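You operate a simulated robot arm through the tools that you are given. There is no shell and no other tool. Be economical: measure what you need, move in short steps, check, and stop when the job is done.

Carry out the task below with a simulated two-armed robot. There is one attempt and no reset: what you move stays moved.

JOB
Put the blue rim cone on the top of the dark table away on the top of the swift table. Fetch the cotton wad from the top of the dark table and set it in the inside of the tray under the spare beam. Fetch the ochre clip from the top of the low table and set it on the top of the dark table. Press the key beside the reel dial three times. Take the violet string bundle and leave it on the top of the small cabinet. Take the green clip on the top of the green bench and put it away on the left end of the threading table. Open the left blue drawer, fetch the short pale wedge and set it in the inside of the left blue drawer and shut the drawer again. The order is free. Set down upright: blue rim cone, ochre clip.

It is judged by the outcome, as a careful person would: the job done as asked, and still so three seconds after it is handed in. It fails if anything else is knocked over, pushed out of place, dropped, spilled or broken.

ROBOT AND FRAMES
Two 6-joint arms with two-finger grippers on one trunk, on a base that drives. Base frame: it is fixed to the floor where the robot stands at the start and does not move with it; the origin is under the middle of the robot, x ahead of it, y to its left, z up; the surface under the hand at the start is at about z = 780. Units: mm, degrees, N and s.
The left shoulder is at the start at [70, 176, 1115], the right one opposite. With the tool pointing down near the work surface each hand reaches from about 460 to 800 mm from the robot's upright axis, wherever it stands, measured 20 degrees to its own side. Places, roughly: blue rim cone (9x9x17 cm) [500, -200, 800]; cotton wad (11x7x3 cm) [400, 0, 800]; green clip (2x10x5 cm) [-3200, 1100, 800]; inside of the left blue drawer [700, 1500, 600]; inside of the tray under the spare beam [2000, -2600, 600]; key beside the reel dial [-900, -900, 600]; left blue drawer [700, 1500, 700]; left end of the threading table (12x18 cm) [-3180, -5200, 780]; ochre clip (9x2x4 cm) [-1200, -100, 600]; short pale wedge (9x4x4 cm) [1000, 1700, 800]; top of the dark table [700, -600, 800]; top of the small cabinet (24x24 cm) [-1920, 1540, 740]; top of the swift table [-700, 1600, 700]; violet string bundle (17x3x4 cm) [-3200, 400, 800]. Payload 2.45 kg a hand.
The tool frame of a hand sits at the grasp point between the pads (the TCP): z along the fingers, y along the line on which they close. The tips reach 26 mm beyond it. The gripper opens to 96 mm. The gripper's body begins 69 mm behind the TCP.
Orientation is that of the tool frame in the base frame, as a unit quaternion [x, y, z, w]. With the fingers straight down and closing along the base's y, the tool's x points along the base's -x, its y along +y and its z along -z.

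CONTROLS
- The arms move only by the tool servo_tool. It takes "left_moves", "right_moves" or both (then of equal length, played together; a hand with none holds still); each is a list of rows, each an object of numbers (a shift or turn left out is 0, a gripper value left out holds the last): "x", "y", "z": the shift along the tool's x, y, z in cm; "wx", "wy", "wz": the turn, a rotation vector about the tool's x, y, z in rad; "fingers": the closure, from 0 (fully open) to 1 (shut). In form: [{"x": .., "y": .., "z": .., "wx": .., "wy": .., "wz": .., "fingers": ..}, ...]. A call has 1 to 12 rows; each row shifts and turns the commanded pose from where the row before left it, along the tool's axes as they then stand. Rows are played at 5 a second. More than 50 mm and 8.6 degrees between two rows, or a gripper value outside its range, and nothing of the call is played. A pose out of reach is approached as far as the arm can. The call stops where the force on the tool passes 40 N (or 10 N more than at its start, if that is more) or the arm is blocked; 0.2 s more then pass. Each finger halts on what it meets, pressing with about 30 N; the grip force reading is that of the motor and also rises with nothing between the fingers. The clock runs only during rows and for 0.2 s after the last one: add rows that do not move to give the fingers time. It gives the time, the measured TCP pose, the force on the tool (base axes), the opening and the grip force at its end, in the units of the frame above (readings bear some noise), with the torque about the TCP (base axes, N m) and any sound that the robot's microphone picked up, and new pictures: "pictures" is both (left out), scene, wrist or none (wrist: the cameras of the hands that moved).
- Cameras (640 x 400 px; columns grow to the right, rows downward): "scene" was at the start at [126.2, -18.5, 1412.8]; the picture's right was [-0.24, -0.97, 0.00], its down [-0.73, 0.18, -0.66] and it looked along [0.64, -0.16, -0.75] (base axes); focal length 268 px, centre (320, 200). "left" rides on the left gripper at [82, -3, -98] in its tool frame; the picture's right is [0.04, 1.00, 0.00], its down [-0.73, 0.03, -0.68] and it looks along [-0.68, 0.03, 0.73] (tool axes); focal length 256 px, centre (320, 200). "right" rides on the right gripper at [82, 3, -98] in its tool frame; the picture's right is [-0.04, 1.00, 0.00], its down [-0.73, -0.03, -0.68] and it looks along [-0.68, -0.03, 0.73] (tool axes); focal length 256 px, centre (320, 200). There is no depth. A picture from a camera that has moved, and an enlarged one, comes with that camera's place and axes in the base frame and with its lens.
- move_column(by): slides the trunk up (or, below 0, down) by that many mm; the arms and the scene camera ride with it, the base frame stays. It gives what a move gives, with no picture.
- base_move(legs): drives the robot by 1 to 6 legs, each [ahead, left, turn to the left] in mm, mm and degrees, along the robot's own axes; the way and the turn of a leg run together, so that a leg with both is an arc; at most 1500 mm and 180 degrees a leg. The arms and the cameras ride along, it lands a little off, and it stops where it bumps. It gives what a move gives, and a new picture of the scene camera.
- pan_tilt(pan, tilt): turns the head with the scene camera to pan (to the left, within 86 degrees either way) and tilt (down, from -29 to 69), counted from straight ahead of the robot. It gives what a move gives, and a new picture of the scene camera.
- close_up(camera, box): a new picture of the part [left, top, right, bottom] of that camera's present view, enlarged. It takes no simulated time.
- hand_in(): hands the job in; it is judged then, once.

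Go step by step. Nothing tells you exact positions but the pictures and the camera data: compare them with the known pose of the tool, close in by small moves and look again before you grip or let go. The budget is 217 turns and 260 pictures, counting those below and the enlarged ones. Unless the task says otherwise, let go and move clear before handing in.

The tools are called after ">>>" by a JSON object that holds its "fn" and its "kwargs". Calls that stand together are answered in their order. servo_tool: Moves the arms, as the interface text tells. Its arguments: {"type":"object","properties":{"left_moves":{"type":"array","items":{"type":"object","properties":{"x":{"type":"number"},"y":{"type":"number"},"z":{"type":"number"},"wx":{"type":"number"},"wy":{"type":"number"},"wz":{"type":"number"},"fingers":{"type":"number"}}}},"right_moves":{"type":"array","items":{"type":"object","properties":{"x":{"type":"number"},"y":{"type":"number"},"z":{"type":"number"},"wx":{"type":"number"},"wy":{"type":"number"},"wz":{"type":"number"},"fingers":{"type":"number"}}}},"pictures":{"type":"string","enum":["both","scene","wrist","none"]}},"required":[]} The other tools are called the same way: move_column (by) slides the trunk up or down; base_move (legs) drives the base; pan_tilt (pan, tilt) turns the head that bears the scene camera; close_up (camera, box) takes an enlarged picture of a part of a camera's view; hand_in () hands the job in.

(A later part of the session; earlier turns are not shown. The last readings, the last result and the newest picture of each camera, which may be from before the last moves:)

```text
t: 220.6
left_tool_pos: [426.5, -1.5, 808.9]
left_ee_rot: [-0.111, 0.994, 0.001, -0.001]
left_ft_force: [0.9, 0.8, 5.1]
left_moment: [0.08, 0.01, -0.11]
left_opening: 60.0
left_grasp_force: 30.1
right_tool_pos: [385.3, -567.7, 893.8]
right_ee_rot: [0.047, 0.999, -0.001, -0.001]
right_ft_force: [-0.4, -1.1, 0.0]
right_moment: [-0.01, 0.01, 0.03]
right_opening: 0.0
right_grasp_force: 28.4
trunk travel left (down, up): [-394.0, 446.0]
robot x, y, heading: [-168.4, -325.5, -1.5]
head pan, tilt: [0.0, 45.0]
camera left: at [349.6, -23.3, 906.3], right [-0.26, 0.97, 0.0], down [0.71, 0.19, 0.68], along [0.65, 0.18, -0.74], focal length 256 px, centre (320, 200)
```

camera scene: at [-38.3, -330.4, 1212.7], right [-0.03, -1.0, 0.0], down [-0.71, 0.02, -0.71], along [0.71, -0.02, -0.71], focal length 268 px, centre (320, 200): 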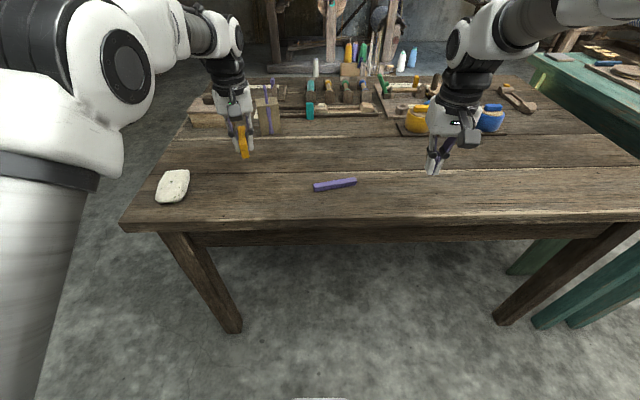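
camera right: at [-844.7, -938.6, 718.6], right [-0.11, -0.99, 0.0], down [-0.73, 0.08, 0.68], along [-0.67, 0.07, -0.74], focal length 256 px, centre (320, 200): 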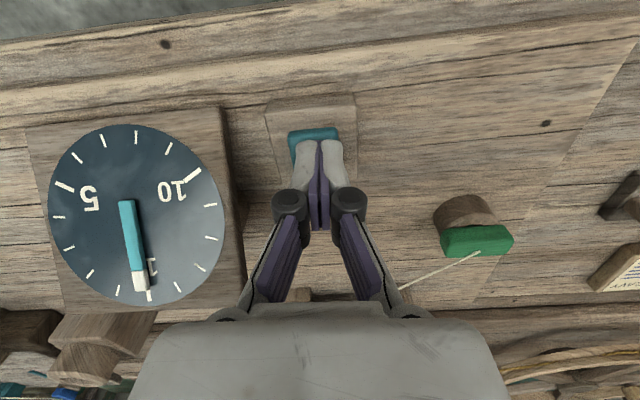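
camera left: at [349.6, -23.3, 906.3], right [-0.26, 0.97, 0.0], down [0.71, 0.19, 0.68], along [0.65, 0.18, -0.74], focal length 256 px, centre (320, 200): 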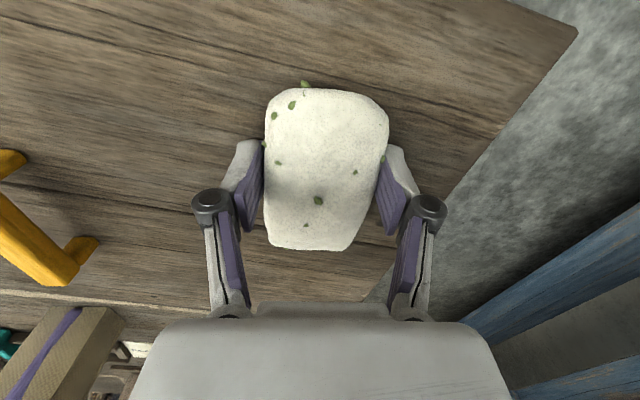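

The wad is gripped. I lift, raise the trunk, and look ahead and to the right for the way to the tray.

>>> {"fn": "servo_tool", "kwargs": {"left_moves": [{"z": -2}, {"z": -4}, {"z": -4}, {"z": -4}, {}], "pictures": "none"}}

>>> {"fn": "move_column", "kwargs": {"by": 440}}

>>> {"fn": "pan_tilt", "kwargs": {"pan": -38, "tilt": 20}}

>>> {"fn": "pan_tilt", "kwargs": {"pan": 5, "tilt": 22}}

```text
t: 221.8
left_tool_pos: [427.7, -1.3, 948.2]
left_ee_rot: [-0.11, 0.994, 0.0, -0.002]
left_ft_force: [-0.1, 0.0, -0.6]
left_moment: [-0.01, 0.03, -0.01]
left_opening: 59.4
left_grasp_force: 30.0
right_tool_pos: [387.1, -569.1, 893.2]
right_ee_rot: [0.047, 0.999, -0.001, -0.003]
right_ft_force: [1.1, 0.6, -0.3]
right_moment: [-0.01, 0.0, -0.01]
right_opening: 0.0
right_grasp_force: 28.2
trunk travel left (down, up): [-394.0, 446.0]
robot x, y, heading: [-170.2, -327.4, -1.3]
head pan, tilt: [0.0, 45.0]
```

```text
refused: 440 is not a number from -400 to 400
```

```text
t: 222.9
left_tool_pos: [428.0, -1.3, 948.5]
left_ee_rot: [-0.11, 0.994, 0.001, -0.002]
left_ft_force: [0.1, -0.5, -0.3]
left_moment: [-0.01, 0.01, 0.0]
left_opening: 58.8
left_grasp_force: 30.4
right_tool_pos: [385.9, -568.0, 892.9]
right_ee_rot: [0.048, 0.999, 0.0, -0.003]
right_ft_force: [0.6, -0.3, 1.4]
right_moment: [0.02, 0.01, 0.02]
right_opening: 0.2
right_grasp_force: 28.2
trunk travel left (down, up): [-394.0, 446.0]
robot x, y, heading: [-169.6, -324.3, -1.3]
head pan, tilt: [-38.0, 20.0]
camera scene: at [-47.1, -387.2, 1251.3], right [-0.64, -0.77, 0.0], down [-0.26, 0.22, -0.94], along [0.73, -0.6, -0.34], focal length 268 px, centre (320, 200)
```

scene: 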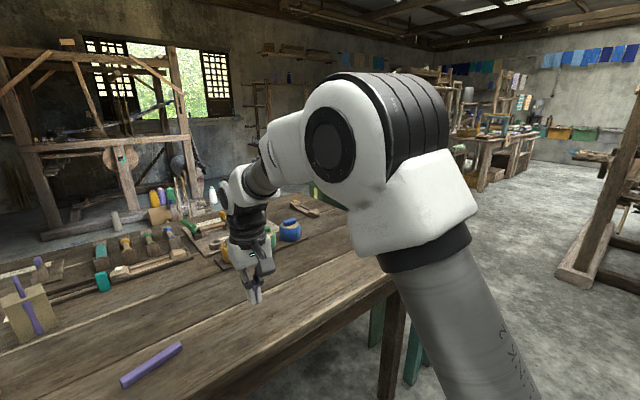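

```text
t: 224.0
left_tool_pos: [428.7, -0.3, 948.6]
left_ee_rot: [-0.111, 0.994, 0.0, -0.002]
left_ft_force: [-0.3, -0.5, -0.1]
left_moment: [-0.02, 0.02, 0.0]
left_opening: 58.4
left_grasp_force: 30.2
right_tool_pos: [385.5, -569.6, 893.7]
right_ee_rot: [0.048, 0.999, -0.001, -0.003]
right_ft_force: [-1.0, 0.2, -0.6]
right_moment: [0.03, 0.01, -0.01]
right_opening: 0.0
right_grasp_force: 28.5
trunk travel left (down, up): [-394.0, 446.0]
robot x, y, heading: [-169.7, -324.8, -1.6]
head pan, tilt: [5.0, 22.0]
camera scene: at [-26.3, -322.5, 1248.1], right [0.06, -1.0, 0.0], down [-0.37, -0.02, -0.93], along [0.93, 0.06, -0.37], focal length 268 px, centre (320, 200)
```

scene: 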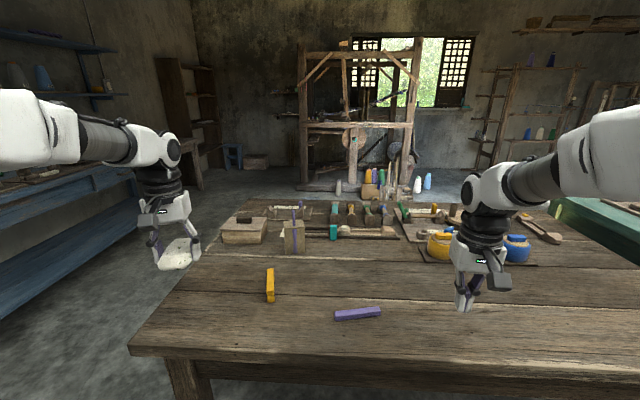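

The spare beam (a roll with teal rings) is off to the right beyond the green table. There's open floor south of that, so I raise the trunk and strafe right to get round.

>>> {"fn": "move_column", "kwargs": {"by": 380}}

>>> {"fn": "base_move", "kwargs": {"legs": [[-50, -1500, 0]]}}

>>> {"fn": "pan_tilt", "kwargs": {"pan": -15, "tilt": 25}}

```text
t: 227.6
left_tool_pos: [427.5, -1.5, 1328.1]
left_ee_rot: [-0.111, 0.994, 0.0, -0.001]
left_ft_force: [0.4, -0.5, 0.3]
left_moment: [0.04, -0.03, 0.01]
left_opening: 59.0
left_grasp_force: 29.5
right_tool_pos: [385.8, -567.6, 1272.9]
right_ee_rot: [0.048, 0.999, 0.0, -0.003]
right_ft_force: [-0.1, -0.3, 1.1]
right_moment: [0.02, 0.02, -0.01]
right_opening: 0.0
right_grasp_force: 28.3
trunk travel left (down, up): [-774.0, 66.0]
robot x, y, heading: [-171.7, -330.0, -1.6]
head pan, tilt: [5.0, 22.0]
```

```text
refused: leg 1 is longer than a leg can be; nothing moved
```

```text
t: 228.5
left_tool_pos: [427.8, -1.0, 1327.8]
left_ee_rot: [-0.11, 0.994, 0.0, -0.002]
left_ft_force: [0.1, 0.5, -1.2]
left_moment: [-0.03, -0.01, 0.0]
left_opening: 59.2
left_grasp_force: 29.8
right_tool_pos: [385.2, -567.8, 1272.2]
right_ee_rot: [0.047, 0.999, -0.001, -0.002]
right_ft_force: [0.7, -0.5, -1.1]
right_moment: [-0.02, 0.01, -0.02]
right_opening: 0.1
right_grasp_force: 28.5
trunk travel left (down, up): [-774.0, 66.0]
robot x, y, heading: [-168.8, -325.8, -1.5]
head pan, tilt: [-15.0, 25.0]
camera scene: at [-30.5, -354.1, 1623.2], right [-0.28, -0.96, 0.0], down [-0.41, 0.12, -0.91], along [0.87, -0.26, -0.42], focal length 268 px, centre (320, 200)
```

scene: 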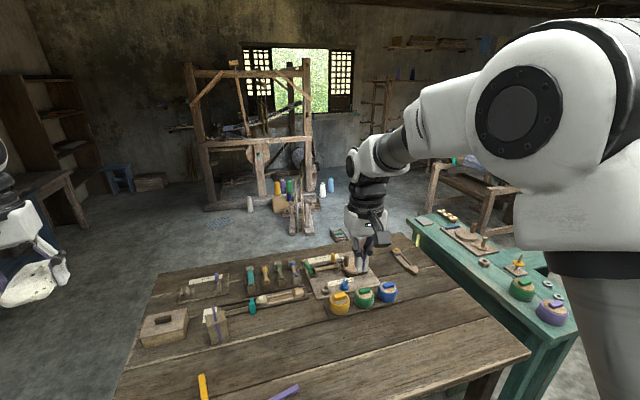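

>>> {"fn": "base_move", "kwargs": {"legs": [[0, -1480, 1.5]]}}

>>> {"fn": "pan_tilt", "kwargs": {"pan": -15, "tilt": 22}}

```text
t: 235.9
left_tool_pos: [394.9, -1489.5, 1327.1]
left_ee_rot: [-0.119, 0.993, 0.001, -0.002]
left_ft_force: [-1.0, -0.6, -0.1]
left_moment: [0.01, 0.0, -0.03]
left_opening: 59.0
left_grasp_force: 30.2
right_tool_pos: [362.6, -2058.5, 1272.9]
right_ee_rot: [0.038, 0.999, -0.001, -0.003]
right_ft_force: [0.2, -0.8, -0.2]
right_moment: [0.05, -0.01, 0.02]
right_opening: 0.1
right_grasp_force: 28.3
trunk travel left (down, up): [-774.0, 66.0]
robot x, y, heading: [-195.6, -1826.6, -0.8]
head pan, tilt: [-15.0, 25.0]
camera scene: at [-57.3, -1850.9, 1623.2], right [-0.27, -0.96, 0.0], down [-0.41, 0.11, -0.91], along [0.87, -0.24, -0.42], focal length 268 px, centre (320, 200)
```

scene: 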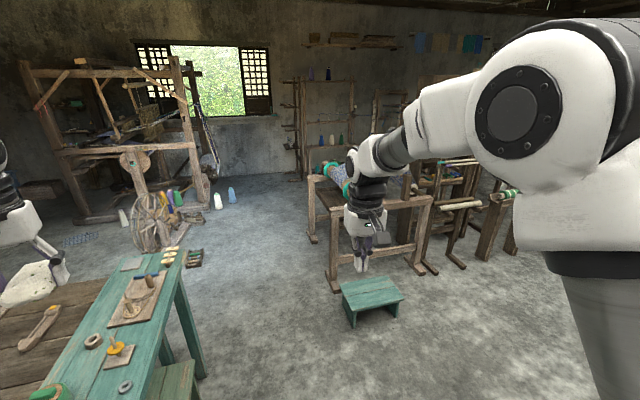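

```text
t: 236.5
left_tool_pos: [395.3, -1491.1, 1327.8]
left_ee_rot: [-0.119, 0.993, 0.001, -0.002]
left_ft_force: [0.3, -0.2, 0.3]
left_moment: [-0.03, 0.01, -0.01]
left_opening: 59.0
left_grasp_force: 30.5
right_tool_pos: [362.4, -2059.5, 1273.1]
right_ee_rot: [0.039, 0.999, -0.001, -0.002]
right_ft_force: [0.3, 0.7, -0.7]
right_moment: [-0.02, -0.01, 0.03]
right_opening: 0.2
right_grasp_force: 28.7
trunk travel left (down, up): [-774.0, 66.0]
robot x, y, heading: [-195.3, -1823.9, -0.7]
head pan, tilt: [-15.0, 22.0]
camera scene: at [-56.6, -1851.5, 1628.0], right [-0.27, -0.96, 0.0], down [-0.36, 0.1, -0.93], along [0.89, -0.25, -0.38], focal length 268 px, centre (320, 200)
```

scene: 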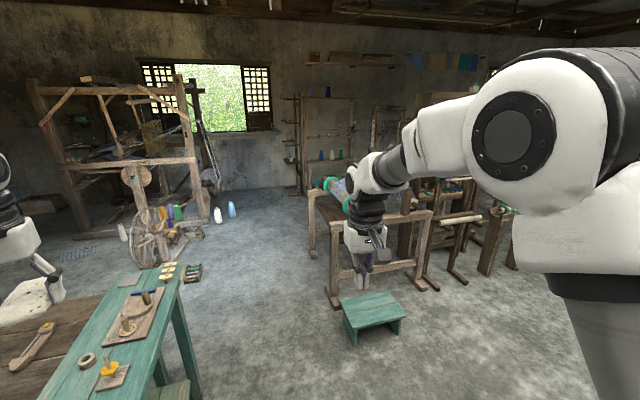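

I see a beam frame with teal rings and a small green stool in front of it, so I zoom in to find the tray.

>>> {"fn": "close_up", "kwargs": {"camera": "scene", "box": [280, 150, 520, 350]}}

```text
2.00 times, centred on (400, 250) of scene
camera zoom: at [-56.6, -1851.5, 1628.0], right [-0.27, -0.96, 0.0], down [-0.36, 0.1, -0.93], along [0.89, -0.25, -0.38], focal length 535 px, centre (160, 100)
```

zoom: 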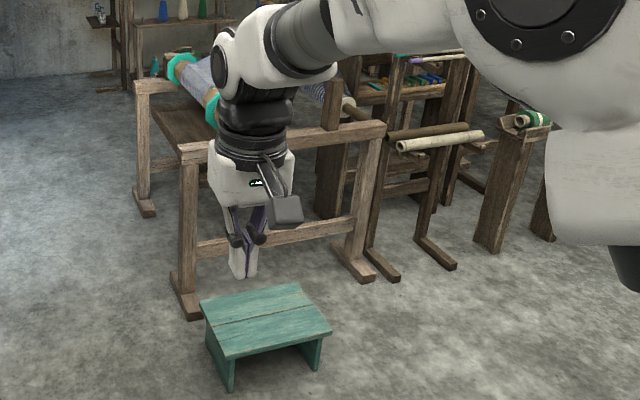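

The tray seems to be the brown board under the beam near [1930, -2550]. I drive around to stand north of it, facing it.

>>> {"fn": "base_move", "kwargs": {"legs": [[1400, -80, 0.7], [530, 0, 0], [0, 0, -90]]}}

>>> {"fn": "pan_tilt", "kwargs": {"pan": 0, "tilt": 45}}

```text
t: 249.7
left_tool_pos: [2036.9, -2515.8, 1326.6]
left_ee_rot: [0.608, 0.794, 0.002, -0.002]
left_ft_force: [0.3, -0.1, -0.8]
left_moment: [0.01, -0.02, -0.01]
left_opening: 57.9
left_grasp_force: 29.7
right_tool_pos: [1468.7, -2496.3, 1272.4]
right_ee_rot: [0.725, 0.689, 0.001, -0.002]
right_ft_force: [0.3, 0.1, 0.2]
right_moment: [-0.05, -0.04, -0.02]
right_opening: 0.1
right_grasp_force: 28.8
trunk travel left (down, up): [-774.0, 66.0]
robot x, y, heading: [1689.1, -1935.6, -89.1]
head pan, tilt: [-15.0, 22.0]
camera scene: at [1664.3, -2073.2, 1628.1], right [-0.97, 0.24, 0.0], down [0.09, 0.36, -0.93], along [-0.23, -0.9, -0.37], focal length 268 px, centre (320, 200)
```

scene: 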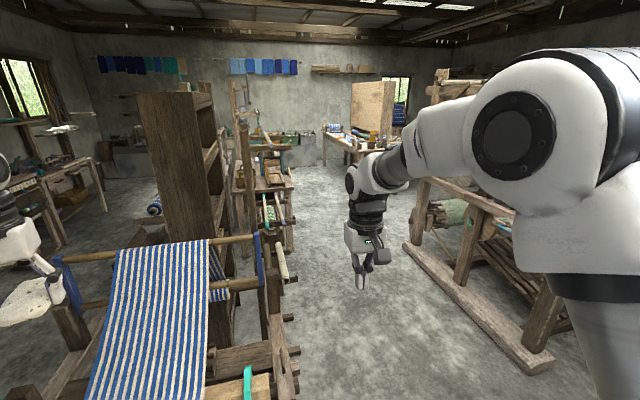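

```text
t: 250.6
left_tool_pos: [2037.7, -2515.0, 1328.3]
left_ee_rot: [0.608, 0.794, 0.002, -0.001]
left_ft_force: [1.1, -1.2, 0.1]
left_moment: [0.02, -0.02, -0.03]
left_opening: 58.1
left_grasp_force: 29.6
right_tool_pos: [1467.4, -2496.9, 1272.6]
right_ee_rot: [0.725, 0.689, 0.001, -0.003]
right_ft_force: [0.3, -0.2, -0.2]
right_moment: [0.01, 0.04, 0.01]
right_opening: 0.0
right_grasp_force: 28.8
trunk travel left (down, up): [-774.0, 66.0]
robot x, y, heading: [1688.0, -1931.7, -89.2]
head pan, tilt: [0.0, 45.0]
camera scene: at [1687.6, -2064.6, 1592.7], right [-1.0, -0.01, 0.0], down [-0.01, 0.71, -0.71], along [0.01, -0.71, -0.71], focal length 268 px, centre (320, 200)
```

scene: 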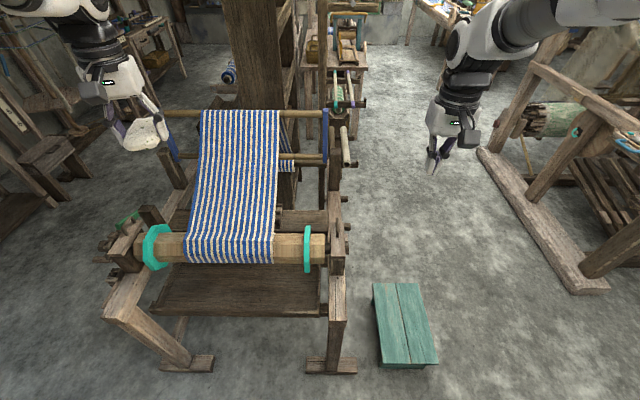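

The tray lies under the beam with teal rings, sticking out toward me (front edge y≈-2456, beam axis y≈-2550). I back off 250 mm and lower the trunk for a side view of the heights.

>>> {"fn": "base_move", "kwargs": {"legs": [[-250, 0, 0]]}}

>>> {"fn": "move_column", "kwargs": {"by": -400}}

>>> {"fn": "pan_tilt", "kwargs": {"pan": 12, "tilt": 30}}

>>> {"fn": "close_up", "kwargs": {"camera": "scene", "box": [200, 120, 440, 280]}}

```text
t: 252.4
left_tool_pos: [2034.8, -2275.2, 1326.4]
left_ee_rot: [0.607, 0.795, 0.003, -0.002]
left_ft_force: [0.6, 0.2, 0.1]
left_moment: [0.01, -0.01, -0.01]
left_opening: 57.9
left_grasp_force: 30.2
right_tool_pos: [1465.2, -2258.7, 1271.7]
right_ee_rot: [0.724, 0.69, 0.001, -0.003]
right_ft_force: [-0.1, -0.8, 0.1]
right_moment: [0.04, 0.0, -0.04]
right_opening: 0.1
right_grasp_force: 28.1
trunk travel left (down, up): [-774.0, 66.0]
robot x, y, heading: [1683.0, -1691.8, -88.8]
head pan, tilt: [0.0, 45.0]
camera scene: at [1684.3, -1826.4, 1592.3], right [-1.0, -0.02, 0.0], down [-0.01, 0.71, -0.71], along [0.01, -0.71, -0.71], focal length 268 px, centre (320, 200)
```

scene: 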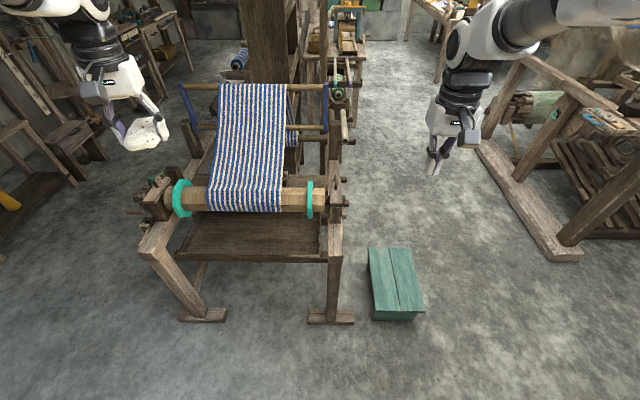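

```text
t: 256.2
left_tool_pos: [2035.1, -2273.1, 927.5]
left_ee_rot: [0.606, 0.795, 0.002, -0.001]
left_ft_force: [0.8, 0.4, -0.4]
left_moment: [-0.01, -0.01, -0.04]
left_opening: 57.8
left_grasp_force: 29.8
right_tool_pos: [1465.2, -2255.9, 872.8]
right_ee_rot: [0.724, 0.69, 0.002, -0.002]
right_ft_force: [-1.0, -0.3, 0.4]
right_moment: [-0.01, -0.03, -0.02]
right_opening: 0.0
right_grasp_force: 28.2
trunk travel left (down, up): [-374.0, 466.0]
robot x, y, heading: [1681.9, -1691.1, -88.9]
head pan, tilt: [0.0, 45.0]
```

```text
t: 257.0
left_tool_pos: [2035.1, -2273.9, 927.9]
left_ee_rot: [0.607, 0.795, 0.002, 0.0]
left_ft_force: [-0.2, -0.2, 0.0]
left_moment: [-0.02, -0.01, -0.02]
left_opening: 58.2
left_grasp_force: 30.2
right_tool_pos: [1465.0, -2257.3, 872.6]
right_ee_rot: [0.724, 0.69, 0.001, -0.002]
right_ft_force: [-0.4, -0.6, -0.7]
right_moment: [0.0, -0.02, -0.02]
right_opening: 0.0
right_grasp_force: 28.4
trunk travel left (down, up): [-374.0, 466.0]
robot x, y, heading: [1683.1, -1690.3, -88.9]
head pan, tilt: [12.0, 30.0]
camera scene: at [1703.1, -1830.4, 1215.2], right [-0.97, -0.23, 0.0], down [-0.11, 0.49, -0.87], along [0.2, -0.84, -0.5], focal length 268 px, centre (320, 200)
```

scene: 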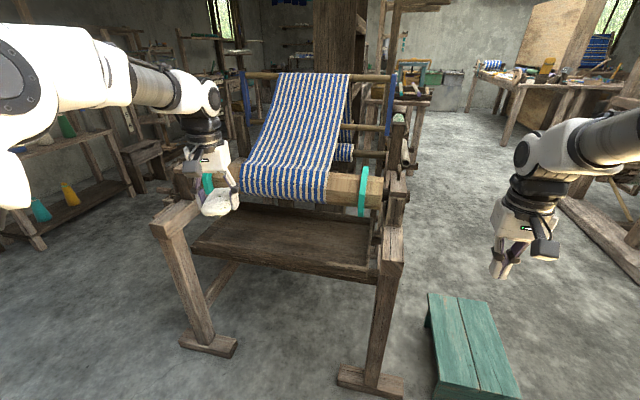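

```text
2.50 times, centred on (320, 200) of scene
camera zoom: at [1703.1, -1830.4, 1215.2], right [-0.97, -0.23, 0.0], down [-0.11, 0.49, -0.87], along [0.2, -0.84, -0.5], focal length 669 px, centre (320, 200)
```

zoom: 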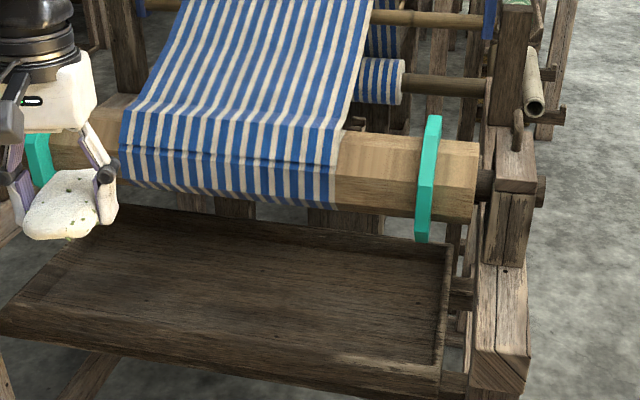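

Now the geometry is clear: the tray runs from y≈-2423 to -2719 (rim z≈637), and the beam at y≈-2590, z≈828 covers its back part. I'll put the wad into the open front strip with the hand tilted about 30°. I drive 150 mm ahead and tilt the left hand.

>>> {"fn": "base_move", "kwargs": {"legs": [[150, 0, 0]]}}

>>> {"fn": "servo_tool", "kwargs": {"left_moves": [{"wz": 0.131}, {"wz": 0.131}, {"wy": -0.13}, {"wy": -0.13}, {"wy": -0.13}, {"wy": -0.13}, {"y": -3.7, "x": 2.5}, {"y": -3.7, "x": 2.5}, {"x": 1.7}, {}], "pictures": "both"}}

```text
t: 258.4
left_tool_pos: [2035.8, -2425.5, 926.3]
left_ee_rot: [0.608, 0.794, 0.002, -0.002]
left_ft_force: [0.2, -0.1, -0.7]
left_moment: [0.02, -0.03, 0.03]
left_opening: 58.1
left_grasp_force: 30.2
right_tool_pos: [1466.9, -2407.8, 872.5]
right_ee_rot: [0.725, 0.689, 0.001, -0.003]
right_ft_force: [-0.5, 0.2, -0.2]
right_moment: [0.01, 0.0, -0.01]
right_opening: 0.0
right_grasp_force: 28.8
trunk travel left (down, up): [-374.0, 466.0]
robot x, y, heading: [1680.8, -1839.5, -89.1]
head pan, tilt: [12.0, 30.0]
camera scene: at [1705.4, -1982.4, 1215.1], right [-0.97, -0.22, 0.0], down [-0.11, 0.49, -0.87], along [0.19, -0.84, -0.5], focal length 268 px, centre (320, 200)
```

scene: 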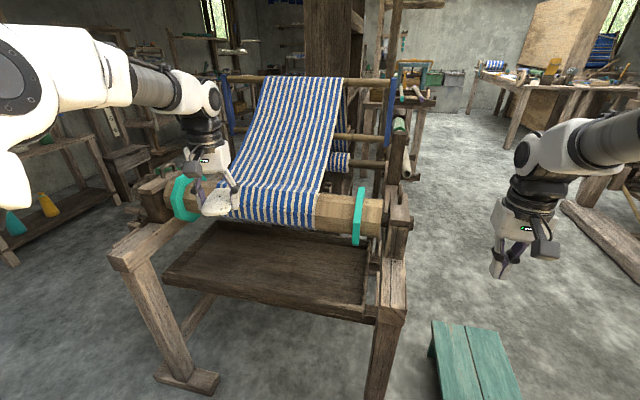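

```text
t: 260.6
left_tool_pos: [1960.4, -2366.7, 895.5]
left_ee_rot: [0.683, 0.684, -0.18, 0.181]
left_ft_force: [0.2, -1.3, 0.6]
left_moment: [0.01, 0.01, 0.0]
left_opening: 58.1
left_grasp_force: 29.8
right_tool_pos: [1465.6, -2406.0, 873.7]
right_ee_rot: [0.725, 0.689, 0.002, -0.002]
right_ft_force: [-0.3, -0.3, 0.5]
right_moment: [0.02, 0.01, 0.04]
right_opening: 0.4
right_grasp_force: 28.2
trunk travel left (down, up): [-374.0, 466.0]
robot x, y, heading: [1684.4, -1844.8, -89.0]
head pan, tilt: [12.0, 30.0]
camera scene: at [1704.7, -1981.1, 1215.2], right [-0.97, -0.22, 0.0], down [-0.11, 0.49, -0.87], along [0.19, -0.84, -0.5], focal length 268 px, centre (320, 200)
camera left: at [1958.2, -2247.7, 940.2], right [1.0, 0.04, -0.02], down [0.03, -0.3, 0.95], along [0.03, -0.95, -0.3], focal length 256 px, centre (320, 200)
```

scene: 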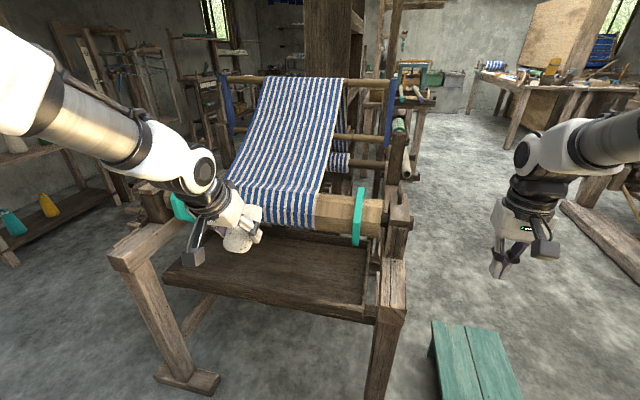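
left: 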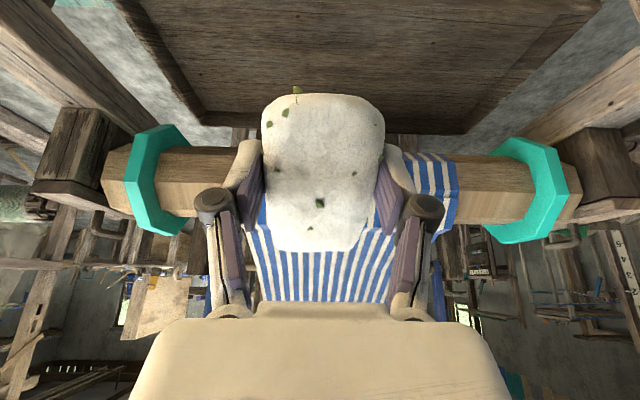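

>>> {"fn": "servo_tool", "kwargs": {"left_moves": [{"z": 4.5}, {"z": 4.5}, {"z": 4.5}, {"z": 4.5}, {"z": 3}, {}], "pictures": "both"}}

```text
t: 262.0
left_tool_pos: [1964.1, -2471.2, 713.5]
left_ee_rot: [0.683, 0.684, -0.181, 0.181]
left_ft_force: [0.3, 0.2, -0.4]
left_moment: [0.0, 0.01, -0.01]
left_opening: 58.0
left_grasp_force: 30.0
right_tool_pos: [1465.9, -2404.2, 873.1]
right_ee_rot: [0.725, 0.689, 0.002, -0.002]
right_ft_force: [0.1, 0.2, 0.4]
right_moment: [-0.03, 0.0, -0.04]
right_opening: 0.0
right_grasp_force: 28.7
trunk travel left (down, up): [-374.0, 466.0]
robot x, y, heading: [1684.8, -1843.3, -89.1]
head pan, tilt: [12.0, 30.0]
camera scene: at [1705.2, -1980.5, 1215.3], right [-0.97, -0.22, 0.0], down [-0.11, 0.49, -0.87], along [0.19, -0.84, -0.5], focal length 268 px, centre (320, 200)
camera left: at [1962.4, -2352.4, 758.3], right [1.0, 0.04, -0.02], down [0.03, -0.3, 0.95], along [0.03, -0.95, -0.3], focal length 256 px, centre (320, 200)
```

scene: 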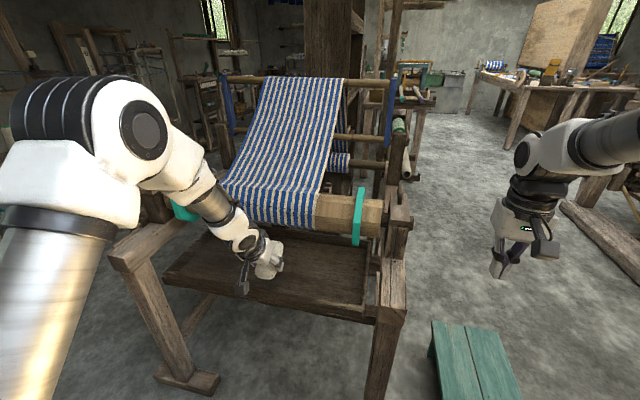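
left: 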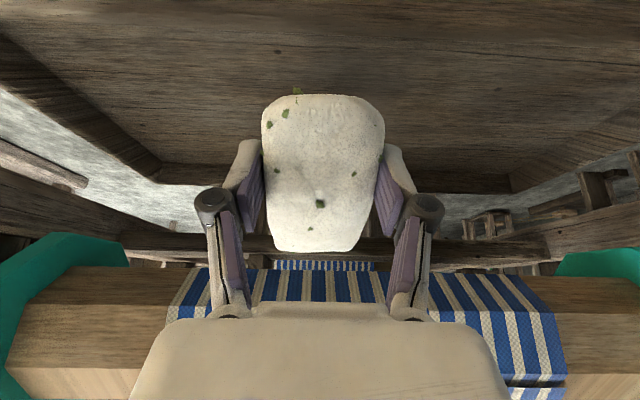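

The wad is over the open part of the tray. I continue down by feel.

>>> {"fn": "servo_tool", "kwargs": {"left_moves": [{"z": 3}, {"z": 1.5}, {"z": 1}, {"z": 1}, {"z": 0.7}, {}], "pictures": "both"}}

```text
t: 263.4
left_tool_pos: [1963.1, -2504.5, 655.8]
left_ee_rot: [0.684, 0.685, -0.177, 0.178]
left_ft_force: [1.3, -0.6, -0.2]
left_moment: [-0.03, 0.02, 0.04]
left_opening: 57.7
left_grasp_force: 30.2
left hand out of reach, approached as far as the arm can: row 2
right_tool_pos: [1466.4, -2407.0, 872.5]
right_ee_rot: [0.725, 0.688, 0.001, -0.003]
right_ft_force: [-0.7, 0.2, -0.5]
right_moment: [0.04, 0.02, 0.02]
right_opening: 0.2
right_grasp_force: 28.2
trunk travel left (down, up): [-374.0, 466.0]
robot x, y, heading: [1686.5, -1843.5, -89.2]
head pan, tilt: [12.0, 30.0]
camera scene: at [1705.3, -1980.8, 1215.3], right [-0.97, -0.22, 0.0], down [-0.11, 0.49, -0.87], along [0.19, -0.84, -0.5], focal length 268 px, centre (320, 200)
camera left: at [1959.8, -2385.7, 701.5], right [1.0, 0.04, -0.02], down [0.03, -0.31, 0.95], along [0.03, -0.95, -0.31], focal length 256 px, centre (320, 200)
```

scene: 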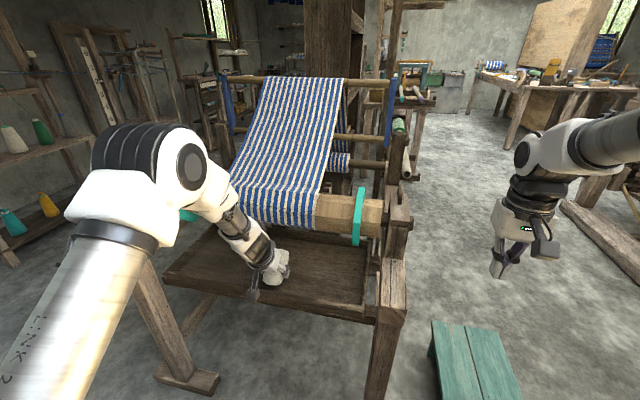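
left: 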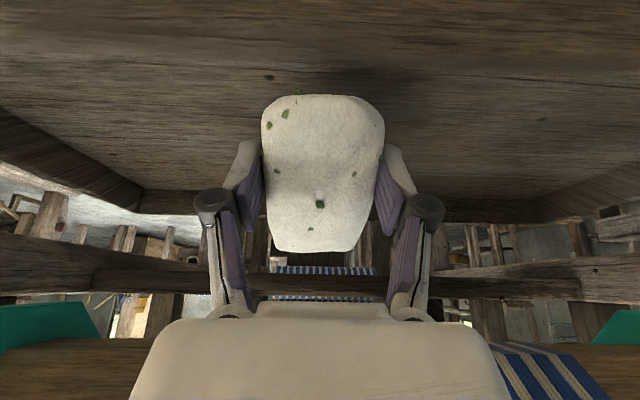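

>>> {"fn": "servo_tool", "kwargs": {"left_moves": [{"x": 0.4, "z": 0.7}, {"x": 0.4, "z": 0.7}, {"x": 0.4, "z": 0.7}, {"x": 0.4, "z": 0.7}, {"x": 0.3, "z": 0.5}, {}], "pictures": "wrist"}}

```text
t: 264.6
left_tool_pos: [1961.8, -2504.4, 645.4]
left_ee_rot: [0.685, 0.686, -0.175, 0.174]
left_ft_force: [1.4, -3.4, 2.2]
left_moment: [-0.06, 0.0, 0.0]
left_opening: 58.0
left_grasp_force: 30.0
left hand out of reach, approached as far as the arm can: row 1, 2, 3, 4, 5
right_tool_pos: [1467.1, -2408.0, 872.6]
right_ee_rot: [0.725, 0.688, 0.001, -0.002]
right_ft_force: [0.1, -0.1, 0.5]
right_moment: [-0.01, 0.01, 0.01]
right_opening: 0.0
right_grasp_force: 28.5
trunk travel left (down, up): [-374.0, 466.0]
robot x, y, heading: [1687.7, -1843.8, -89.1]
head pan, tilt: [12.0, 30.0]
stopped in row 6 (left hand): the force on the tool passed its limit at 42 N (the readings are from after the stop); the commanded pose is now the measured one
camera left: at [1960.1, -2386.2, 692.4], right [1.0, 0.04, -0.02], down [0.03, -0.32, 0.95], along [0.03, -0.95, -0.32], focal length 256 px, centre (320, 200)
```

left: 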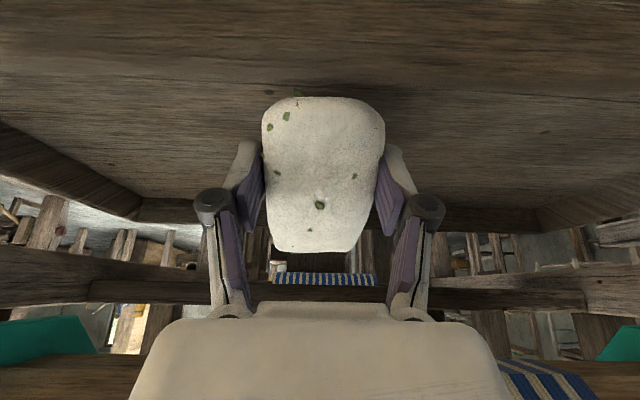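

Contact. The wad's rear end is on the tray floor, so I open and let it lie down, then withdraw along the tool axis.

>>> {"fn": "servo_tool", "kwargs": {"left_moves": [{"fingers": 0.3}, {"fingers": 0}, {}, {}, {"z": -3}, {"z": -4.5}, {"z": -4.5}, {"z": -4.5}, {"z": -4.5}, {"z": -4}, {}], "pictures": "both"}}

```text
t: 267.0
left_tool_pos: [1962.2, -2390.4, 854.4]
left_ee_rot: [0.685, 0.686, -0.174, 0.171]
left_ft_force: [-0.9, -0.6, 1.4]
left_moment: [0.02, 0.01, 0.02]
left_opening: 95.8
left_grasp_force: 0.0
left hand out of reach, approached as far as the arm can: row 5
right_tool_pos: [1467.7, -2407.7, 871.9]
right_ee_rot: [0.724, 0.69, 0.002, -0.002]
right_ft_force: [0.2, 0.6, -1.2]
right_moment: [-0.01, 0.01, 0.01]
right_opening: 0.0
right_grasp_force: 28.2
trunk travel left (down, up): [-374.0, 466.0]
robot x, y, heading: [1684.5, -1840.3, -88.9]
head pan, tilt: [12.0, 30.0]
camera scene: at [1705.6, -1982.3, 1215.1], right [-0.97, -0.22, 0.0], down [-0.11, 0.49, -0.87], along [0.19, -0.84, -0.5], focal length 268 px, centre (320, 200)
camera left: at [1960.2, -2271.7, 902.2], right [1.0, 0.04, -0.02], down [0.03, -0.32, 0.95], along [0.03, -0.95, -0.32], focal length 256 px, centre (320, 200)
```

scene: 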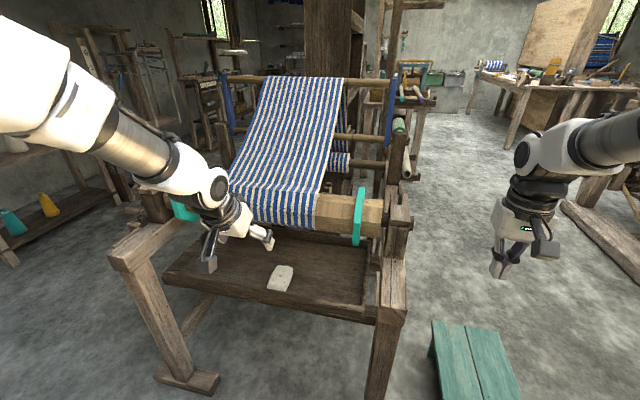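
left: 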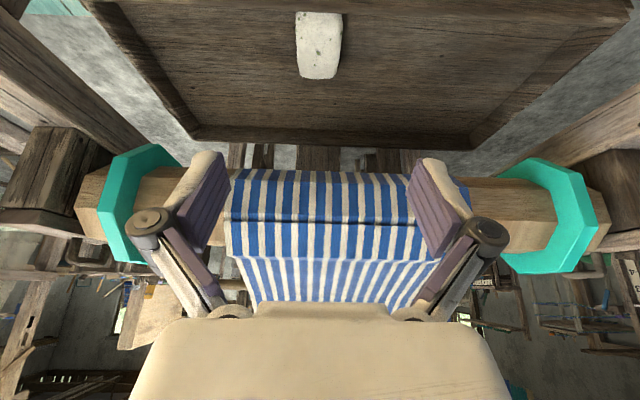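

The wad lies flat in the tray. Next come the violet bundle and the green clip over at the green bench on the west wall. I reset the left hand, raise the trunk, back off, and drive west.

>>> {"fn": "base_move", "kwargs": {"legs": [[-200, 0, 0]]}}

>>> {"fn": "servo_tool", "kwargs": {"left_moves": [{"wy": 0.13}, {"wy": 0.13}, {"wy": 0.13}, {"wy": 0.11}, {}], "right_moves": [{"fingers": 0}, {}, {}, {}, {}], "pictures": "none"}}

>>> {"fn": "move_column", "kwargs": {"by": 250}}

>>> {"fn": "base_move", "kwargs": {"legs": [[0, 0, -91], [0, 150, 0], [1480, 0, 0], [1480, 0, 0]]}}

>>> {"fn": "pan_tilt", "kwargs": {"pan": 0, "tilt": 20}}

```text
t: 268.6
left_tool_pos: [1957.5, -2188.1, 856.0]
left_ee_rot: [0.686, 0.685, -0.175, 0.173]
left_ft_force: [-0.1, 0.3, -0.3]
left_moment: [-0.03, -0.05, 0.01]
left_opening: 96.0
left_grasp_force: 0.0
right_tool_pos: [1461.5, -2204.7, 873.3]
right_ee_rot: [0.726, 0.688, 0.001, -0.002]
right_ft_force: [0.1, -0.2, -0.1]
right_moment: [-0.02, 0.0, 0.0]
right_opening: 0.0
right_grasp_force: 28.8
trunk travel left (down, up): [-374.0, 466.0]
robot x, y, heading: [1682.1, -1642.1, -89.1]
head pan, tilt: [12.0, 30.0]
camera scene: at [1702.2, -1778.8, 1215.4], right [-0.98, -0.22, 0.0], down [-0.11, 0.49, -0.87], along [0.19, -0.84, -0.5], focal length 268 px, centre (320, 200)
```

scene: 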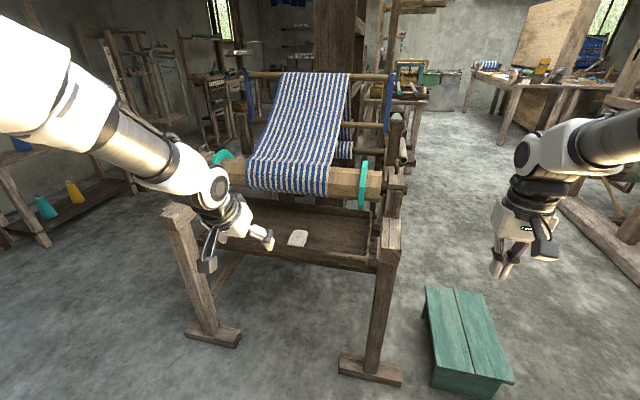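

```text
t: 269.8
left_tool_pos: [1957.2, -2187.4, 856.3]
left_ee_rot: [0.708, 0.706, 0.001, -0.002]
left_ft_force: [0.5, -0.4, 0.4]
left_moment: [-0.02, -0.02, 0.02]
left_opening: 96.1
left_grasp_force: 0.1
right_tool_pos: [1461.7, -2205.3, 873.1]
right_ee_rot: [0.726, 0.687, 0.001, -0.002]
right_ft_force: [1.1, -0.3, 0.5]
right_moment: [-0.02, -0.04, 0.03]
right_opening: 96.1
right_grasp_force: 0.1
trunk travel left (down, up): [-374.0, 466.0]
robot x, y, heading: [1682.2, -1643.4, -89.4]
head pan, tilt: [12.0, 30.0]
```

```text
t: 272.4
left_tool_pos: [1957.7, -2187.7, 1105.9]
left_ee_rot: [0.708, 0.706, 0.001, -0.002]
left_ft_force: [-0.3, -0.5, 0.3]
left_moment: [-0.01, 0.01, 0.0]
left_opening: 96.0
left_grasp_force: 0.0
right_tool_pos: [1462.0, -2205.0, 1122.9]
right_ee_rot: [0.725, 0.688, 0.001, -0.003]
right_ft_force: [0.2, -0.2, 0.2]
right_moment: [0.02, -0.02, 0.0]
right_opening: 95.9
right_grasp_force: 0.2
trunk travel left (down, up): [-624.0, 216.0]
robot x, y, heading: [1680.4, -1642.2, -88.9]
head pan, tilt: [12.0, 30.0]
```

```text
t: 282.2
left_tool_pos: [108.4, -2032.0, 1105.7]
left_ee_rot: [1.0, -0.019, 0.002, -0.001]
left_ft_force: [-0.2, 0.5, -0.9]
left_moment: [-0.04, -0.08, 0.01]
left_opening: 95.6
left_grasp_force: 0.0
right_tool_pos: [108.1, -1535.8, 1123.7]
right_ee_rot: [0.999, -0.045, 0.002, -0.001]
right_ft_force: [-1.0, -0.2, -0.4]
right_moment: [0.01, -0.05, -0.04]
right_opening: 96.1
right_grasp_force: 0.0
trunk travel left (down, up): [-624.0, 216.0]
robot x, y, heading: [665.4, -1775.6, 178.8]
head pan, tilt: [12.0, 30.0]
stopped in leg 3: the robot was blocked; the commanded pose is now the measured one
camera scene: at [524.4, -1791.3, 1465.3], right [-0.19, 0.98, 0.0], down [0.49, 0.09, -0.87], along [-0.85, -0.16, -0.5], focal length 268 px, centre (320, 200)
```

scene: 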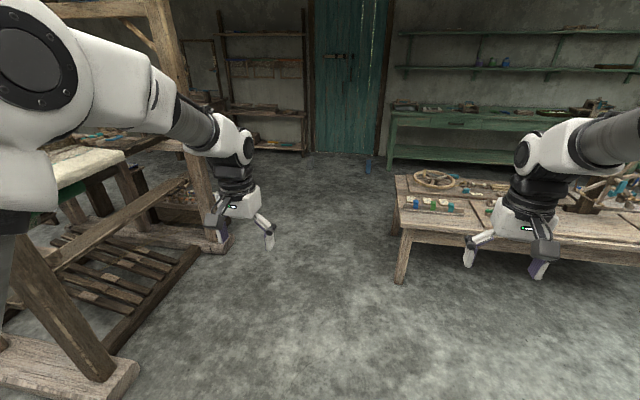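

```text
t: 282.9
left_tool_pos: [105.0, -2031.8, 1105.1]
left_ee_rot: [1.0, -0.018, 0.003, -0.001]
left_ft_force: [0.3, 0.4, -0.1]
left_moment: [0.02, -0.04, -0.04]
left_opening: 96.0
left_grasp_force: 0.1
right_tool_pos: [106.1, -1535.4, 1121.5]
right_ee_rot: [0.999, -0.045, 0.003, -0.001]
right_ft_force: [0.6, 0.0, 0.0]
right_moment: [-0.02, -0.04, -0.02]
right_opening: 96.0
right_grasp_force: 0.0
trunk travel left (down, up): [-624.0, 216.0]
robot x, y, heading: [657.7, -1779.9, 178.8]
head pan, tilt: [0.0, 20.0]
camera scene: at [517.0, -1772.6, 1480.8], right [0.02, 1.0, 0.0], down [0.34, -0.01, -0.94], along [-0.94, 0.02, -0.35], focal length 268 px, centre (320, 200)
```

scene: 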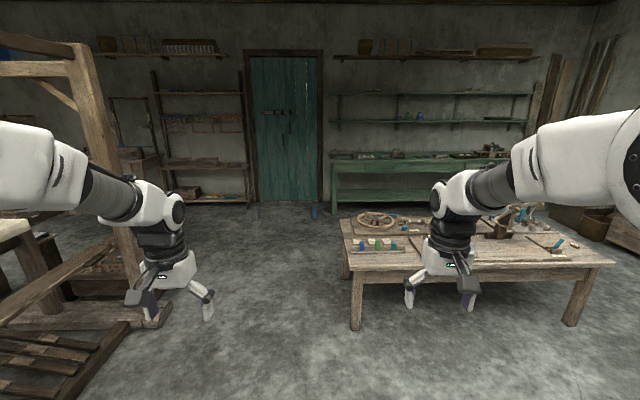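

The base bumped something at [660, -1780]. I look to the right side to see what it was.

>>> {"fn": "pan_tilt", "kwargs": {"pan": -70, "tilt": 55}}

```text
t: 284.3
left_tool_pos: [107.7, -2031.4, 1107.0]
left_ee_rot: [1.0, -0.019, 0.002, 0.0]
left_ft_force: [-0.4, -0.5, 0.3]
left_moment: [0.02, 0.03, 0.01]
left_opening: 96.0
left_grasp_force: 0.1
right_tool_pos: [109.0, -1536.3, 1124.3]
right_ee_rot: [0.999, -0.045, 0.001, 0.0]
right_ft_force: [0.4, 0.0, -0.6]
right_moment: [-0.03, -0.01, -0.02]
right_opening: 96.0
right_grasp_force: 0.0
trunk travel left (down, up): [-624.0, 216.0]
robot x, y, heading: [662.8, -1775.2, 178.6]
head pan, tilt: [-70.0, 55.0]
camera scene: at [590.5, -1706.3, 1429.3], right [0.95, 0.32, 0.0], down [0.26, -0.78, -0.57], along [-0.18, 0.54, -0.82], focal length 268 px, centre (320, 200)
```

scene: 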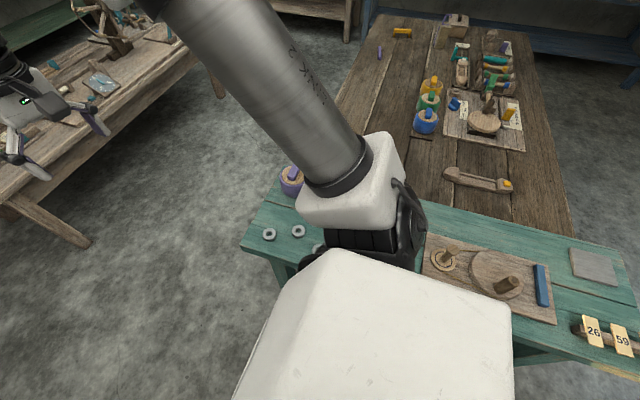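

I was touching the green table's side; nothing on it looks disturbed. I shift 220 mm left (south) and continue west.

>>> {"fn": "base_move", "kwargs": {"legs": [[20, 220, 1.3], [1450, 0, 0], [1400, 0, 0]]}}

```text
t: 299.5
left_tool_pos: [-2769.5, -2256.0, 1106.7]
left_ee_rot: [1.0, 0.001, 0.002, 0.0]
left_ft_force: [-0.3, 0.1, 0.0]
left_moment: [0.01, 0.01, -0.03]
left_opening: 96.2
left_grasp_force: 0.0
right_tool_pos: [-2788.0, -1761.5, 1124.2]
right_ee_rot: [1.0, -0.026, 0.001, -0.001]
right_ft_force: [-0.2, -0.9, -0.9]
right_moment: [-0.02, 0.01, 0.0]
right_opening: 96.1
right_grasp_force: 0.0
trunk travel left (down, up): [-624.0, 216.0]
robot x, y, heading: [-2222.9, -1977.0, -178.9]
head pan, tilt: [-70.0, 55.0]
camera scene: at [-2300.1, -1912.5, 1429.2], right [0.93, 0.36, 0.0], down [0.29, -0.77, -0.57], along [-0.2, 0.54, -0.82], focal length 268 px, centre (320, 200)
```

scene: 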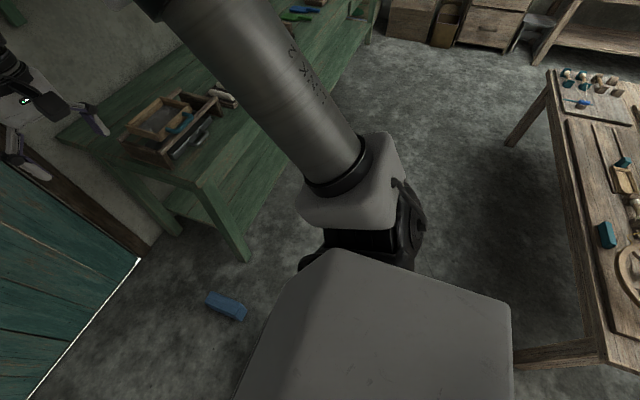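

The corridor between the low table and the green bench is clear. I strafe north along it.

>>> {"fn": "base_move", "kwargs": {"legs": [[0, -1490, 0], [0, -900, -1]]}}

>>> {"fn": "pan_tilt", "kwargs": {"pan": 0, "tilt": 32}}

```text
t: 311.2
left_tool_pos: [-2813.4, 139.5, 1107.3]
left_ee_rot: [1.0, -0.005, 0.002, -0.001]
left_ft_force: [-0.3, -0.5, 0.4]
left_moment: [0.02, -0.03, -0.02]
left_opening: 96.0
left_grasp_force: 0.0
right_tool_pos: [-2824.8, 634.8, 1124.5]
right_ee_rot: [1.0, -0.031, 0.002, -0.001]
right_ft_force: [0.4, -0.8, 0.8]
right_moment: [0.0, 0.0, -0.01]
right_opening: 96.2
right_grasp_force: 0.1
trunk travel left (down, up): [-624.0, 216.0]
robot x, y, heading: [-2266.3, 410.9, -179.7]
head pan, tilt: [-70.0, 55.0]
camera scene: at [-2340.4, 478.4, 1429.2], right [0.94, 0.35, 0.0], down [0.28, -0.77, -0.57], along [-0.2, 0.54, -0.82], focal length 268 px, centre (320, 200)
```

scene: 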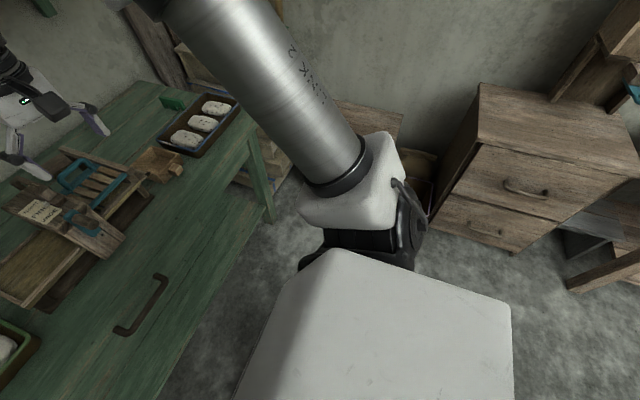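

```text
t: 312.6
left_tool_pos: [-2813.2, 140.7, 1107.0]
left_ee_rot: [1.0, -0.005, 0.002, -0.001]
left_ft_force: [0.5, 0.9, -0.4]
left_moment: [0.06, 0.0, -0.02]
left_opening: 96.1
left_grasp_force: 0.1
right_tool_pos: [-2826.8, 635.7, 1123.4]
right_ee_rot: [1.0, -0.031, 0.002, -0.001]
right_ft_force: [0.8, 0.0, 0.6]
right_moment: [-0.01, 0.02, 0.01]
right_opening: 95.9
right_grasp_force: 0.1
trunk travel left (down, up): [-624.0, 216.0]
robot x, y, heading: [-2262.4, 410.3, -179.6]
head pan, tilt: [0.0, 32.0]
camera scene: at [-2405.0, 410.5, 1462.1], right [0.0, 1.0, 0.0], down [0.53, 0.0, -0.85], along [-0.85, 0.0, -0.53], focal length 268 px, centre (320, 200)
```

scene: 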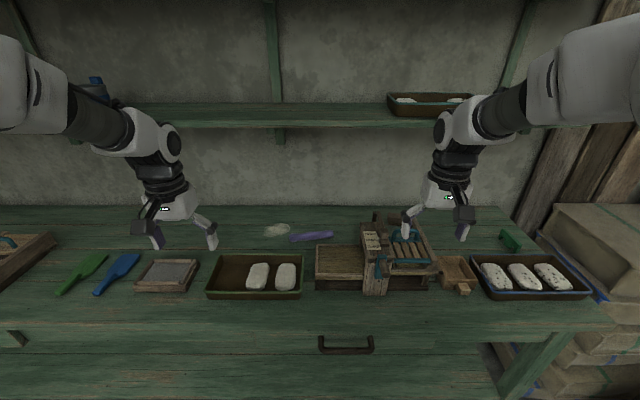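

The violet bundle lies at about [-3206, 376] and the green clip at about [-3181, 1124] on the bench. I zoom on both.

>>> {"fn": "close_up", "kwargs": {"camera": "scene", "box": [250, 200, 410, 300]}}

>>> {"fn": "close_up", "kwargs": {"camera": "scene", "box": [460, 200, 600, 310]}}

```text
4.00 times, centred on (330, 250) of scene
camera zoom: at [-2405.0, 410.5, 1462.1], right [0.0, 1.0, 0.0], down [0.53, 0.0, -0.85], along [-0.85, 0.0, -0.53], focal length 1071 px, centre (280, 0)
```

zoom: 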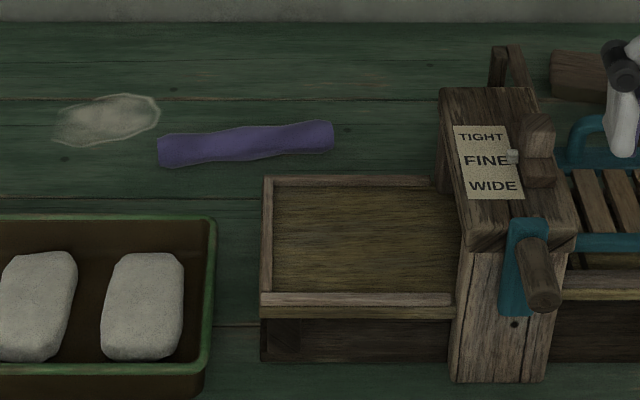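

```text
3.64 times, centred on (530, 255) of scene
camera zoom: at [-2405.0, 410.5, 1462.1], right [0.0, 1.0, 0.0], down [0.53, 0.0, -0.85], along [-0.85, 0.0, -0.53], focal length 973 px, centre (-444, 0)
```

zoom: 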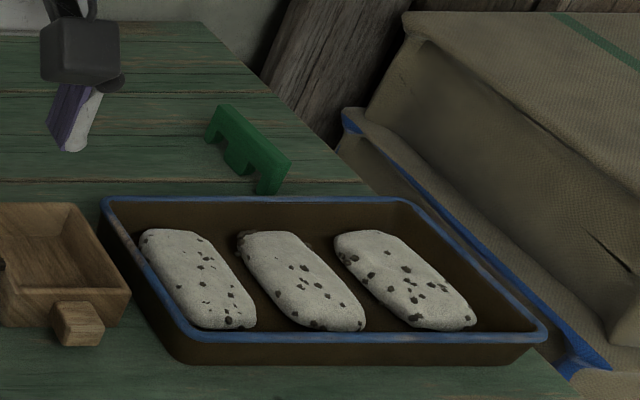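

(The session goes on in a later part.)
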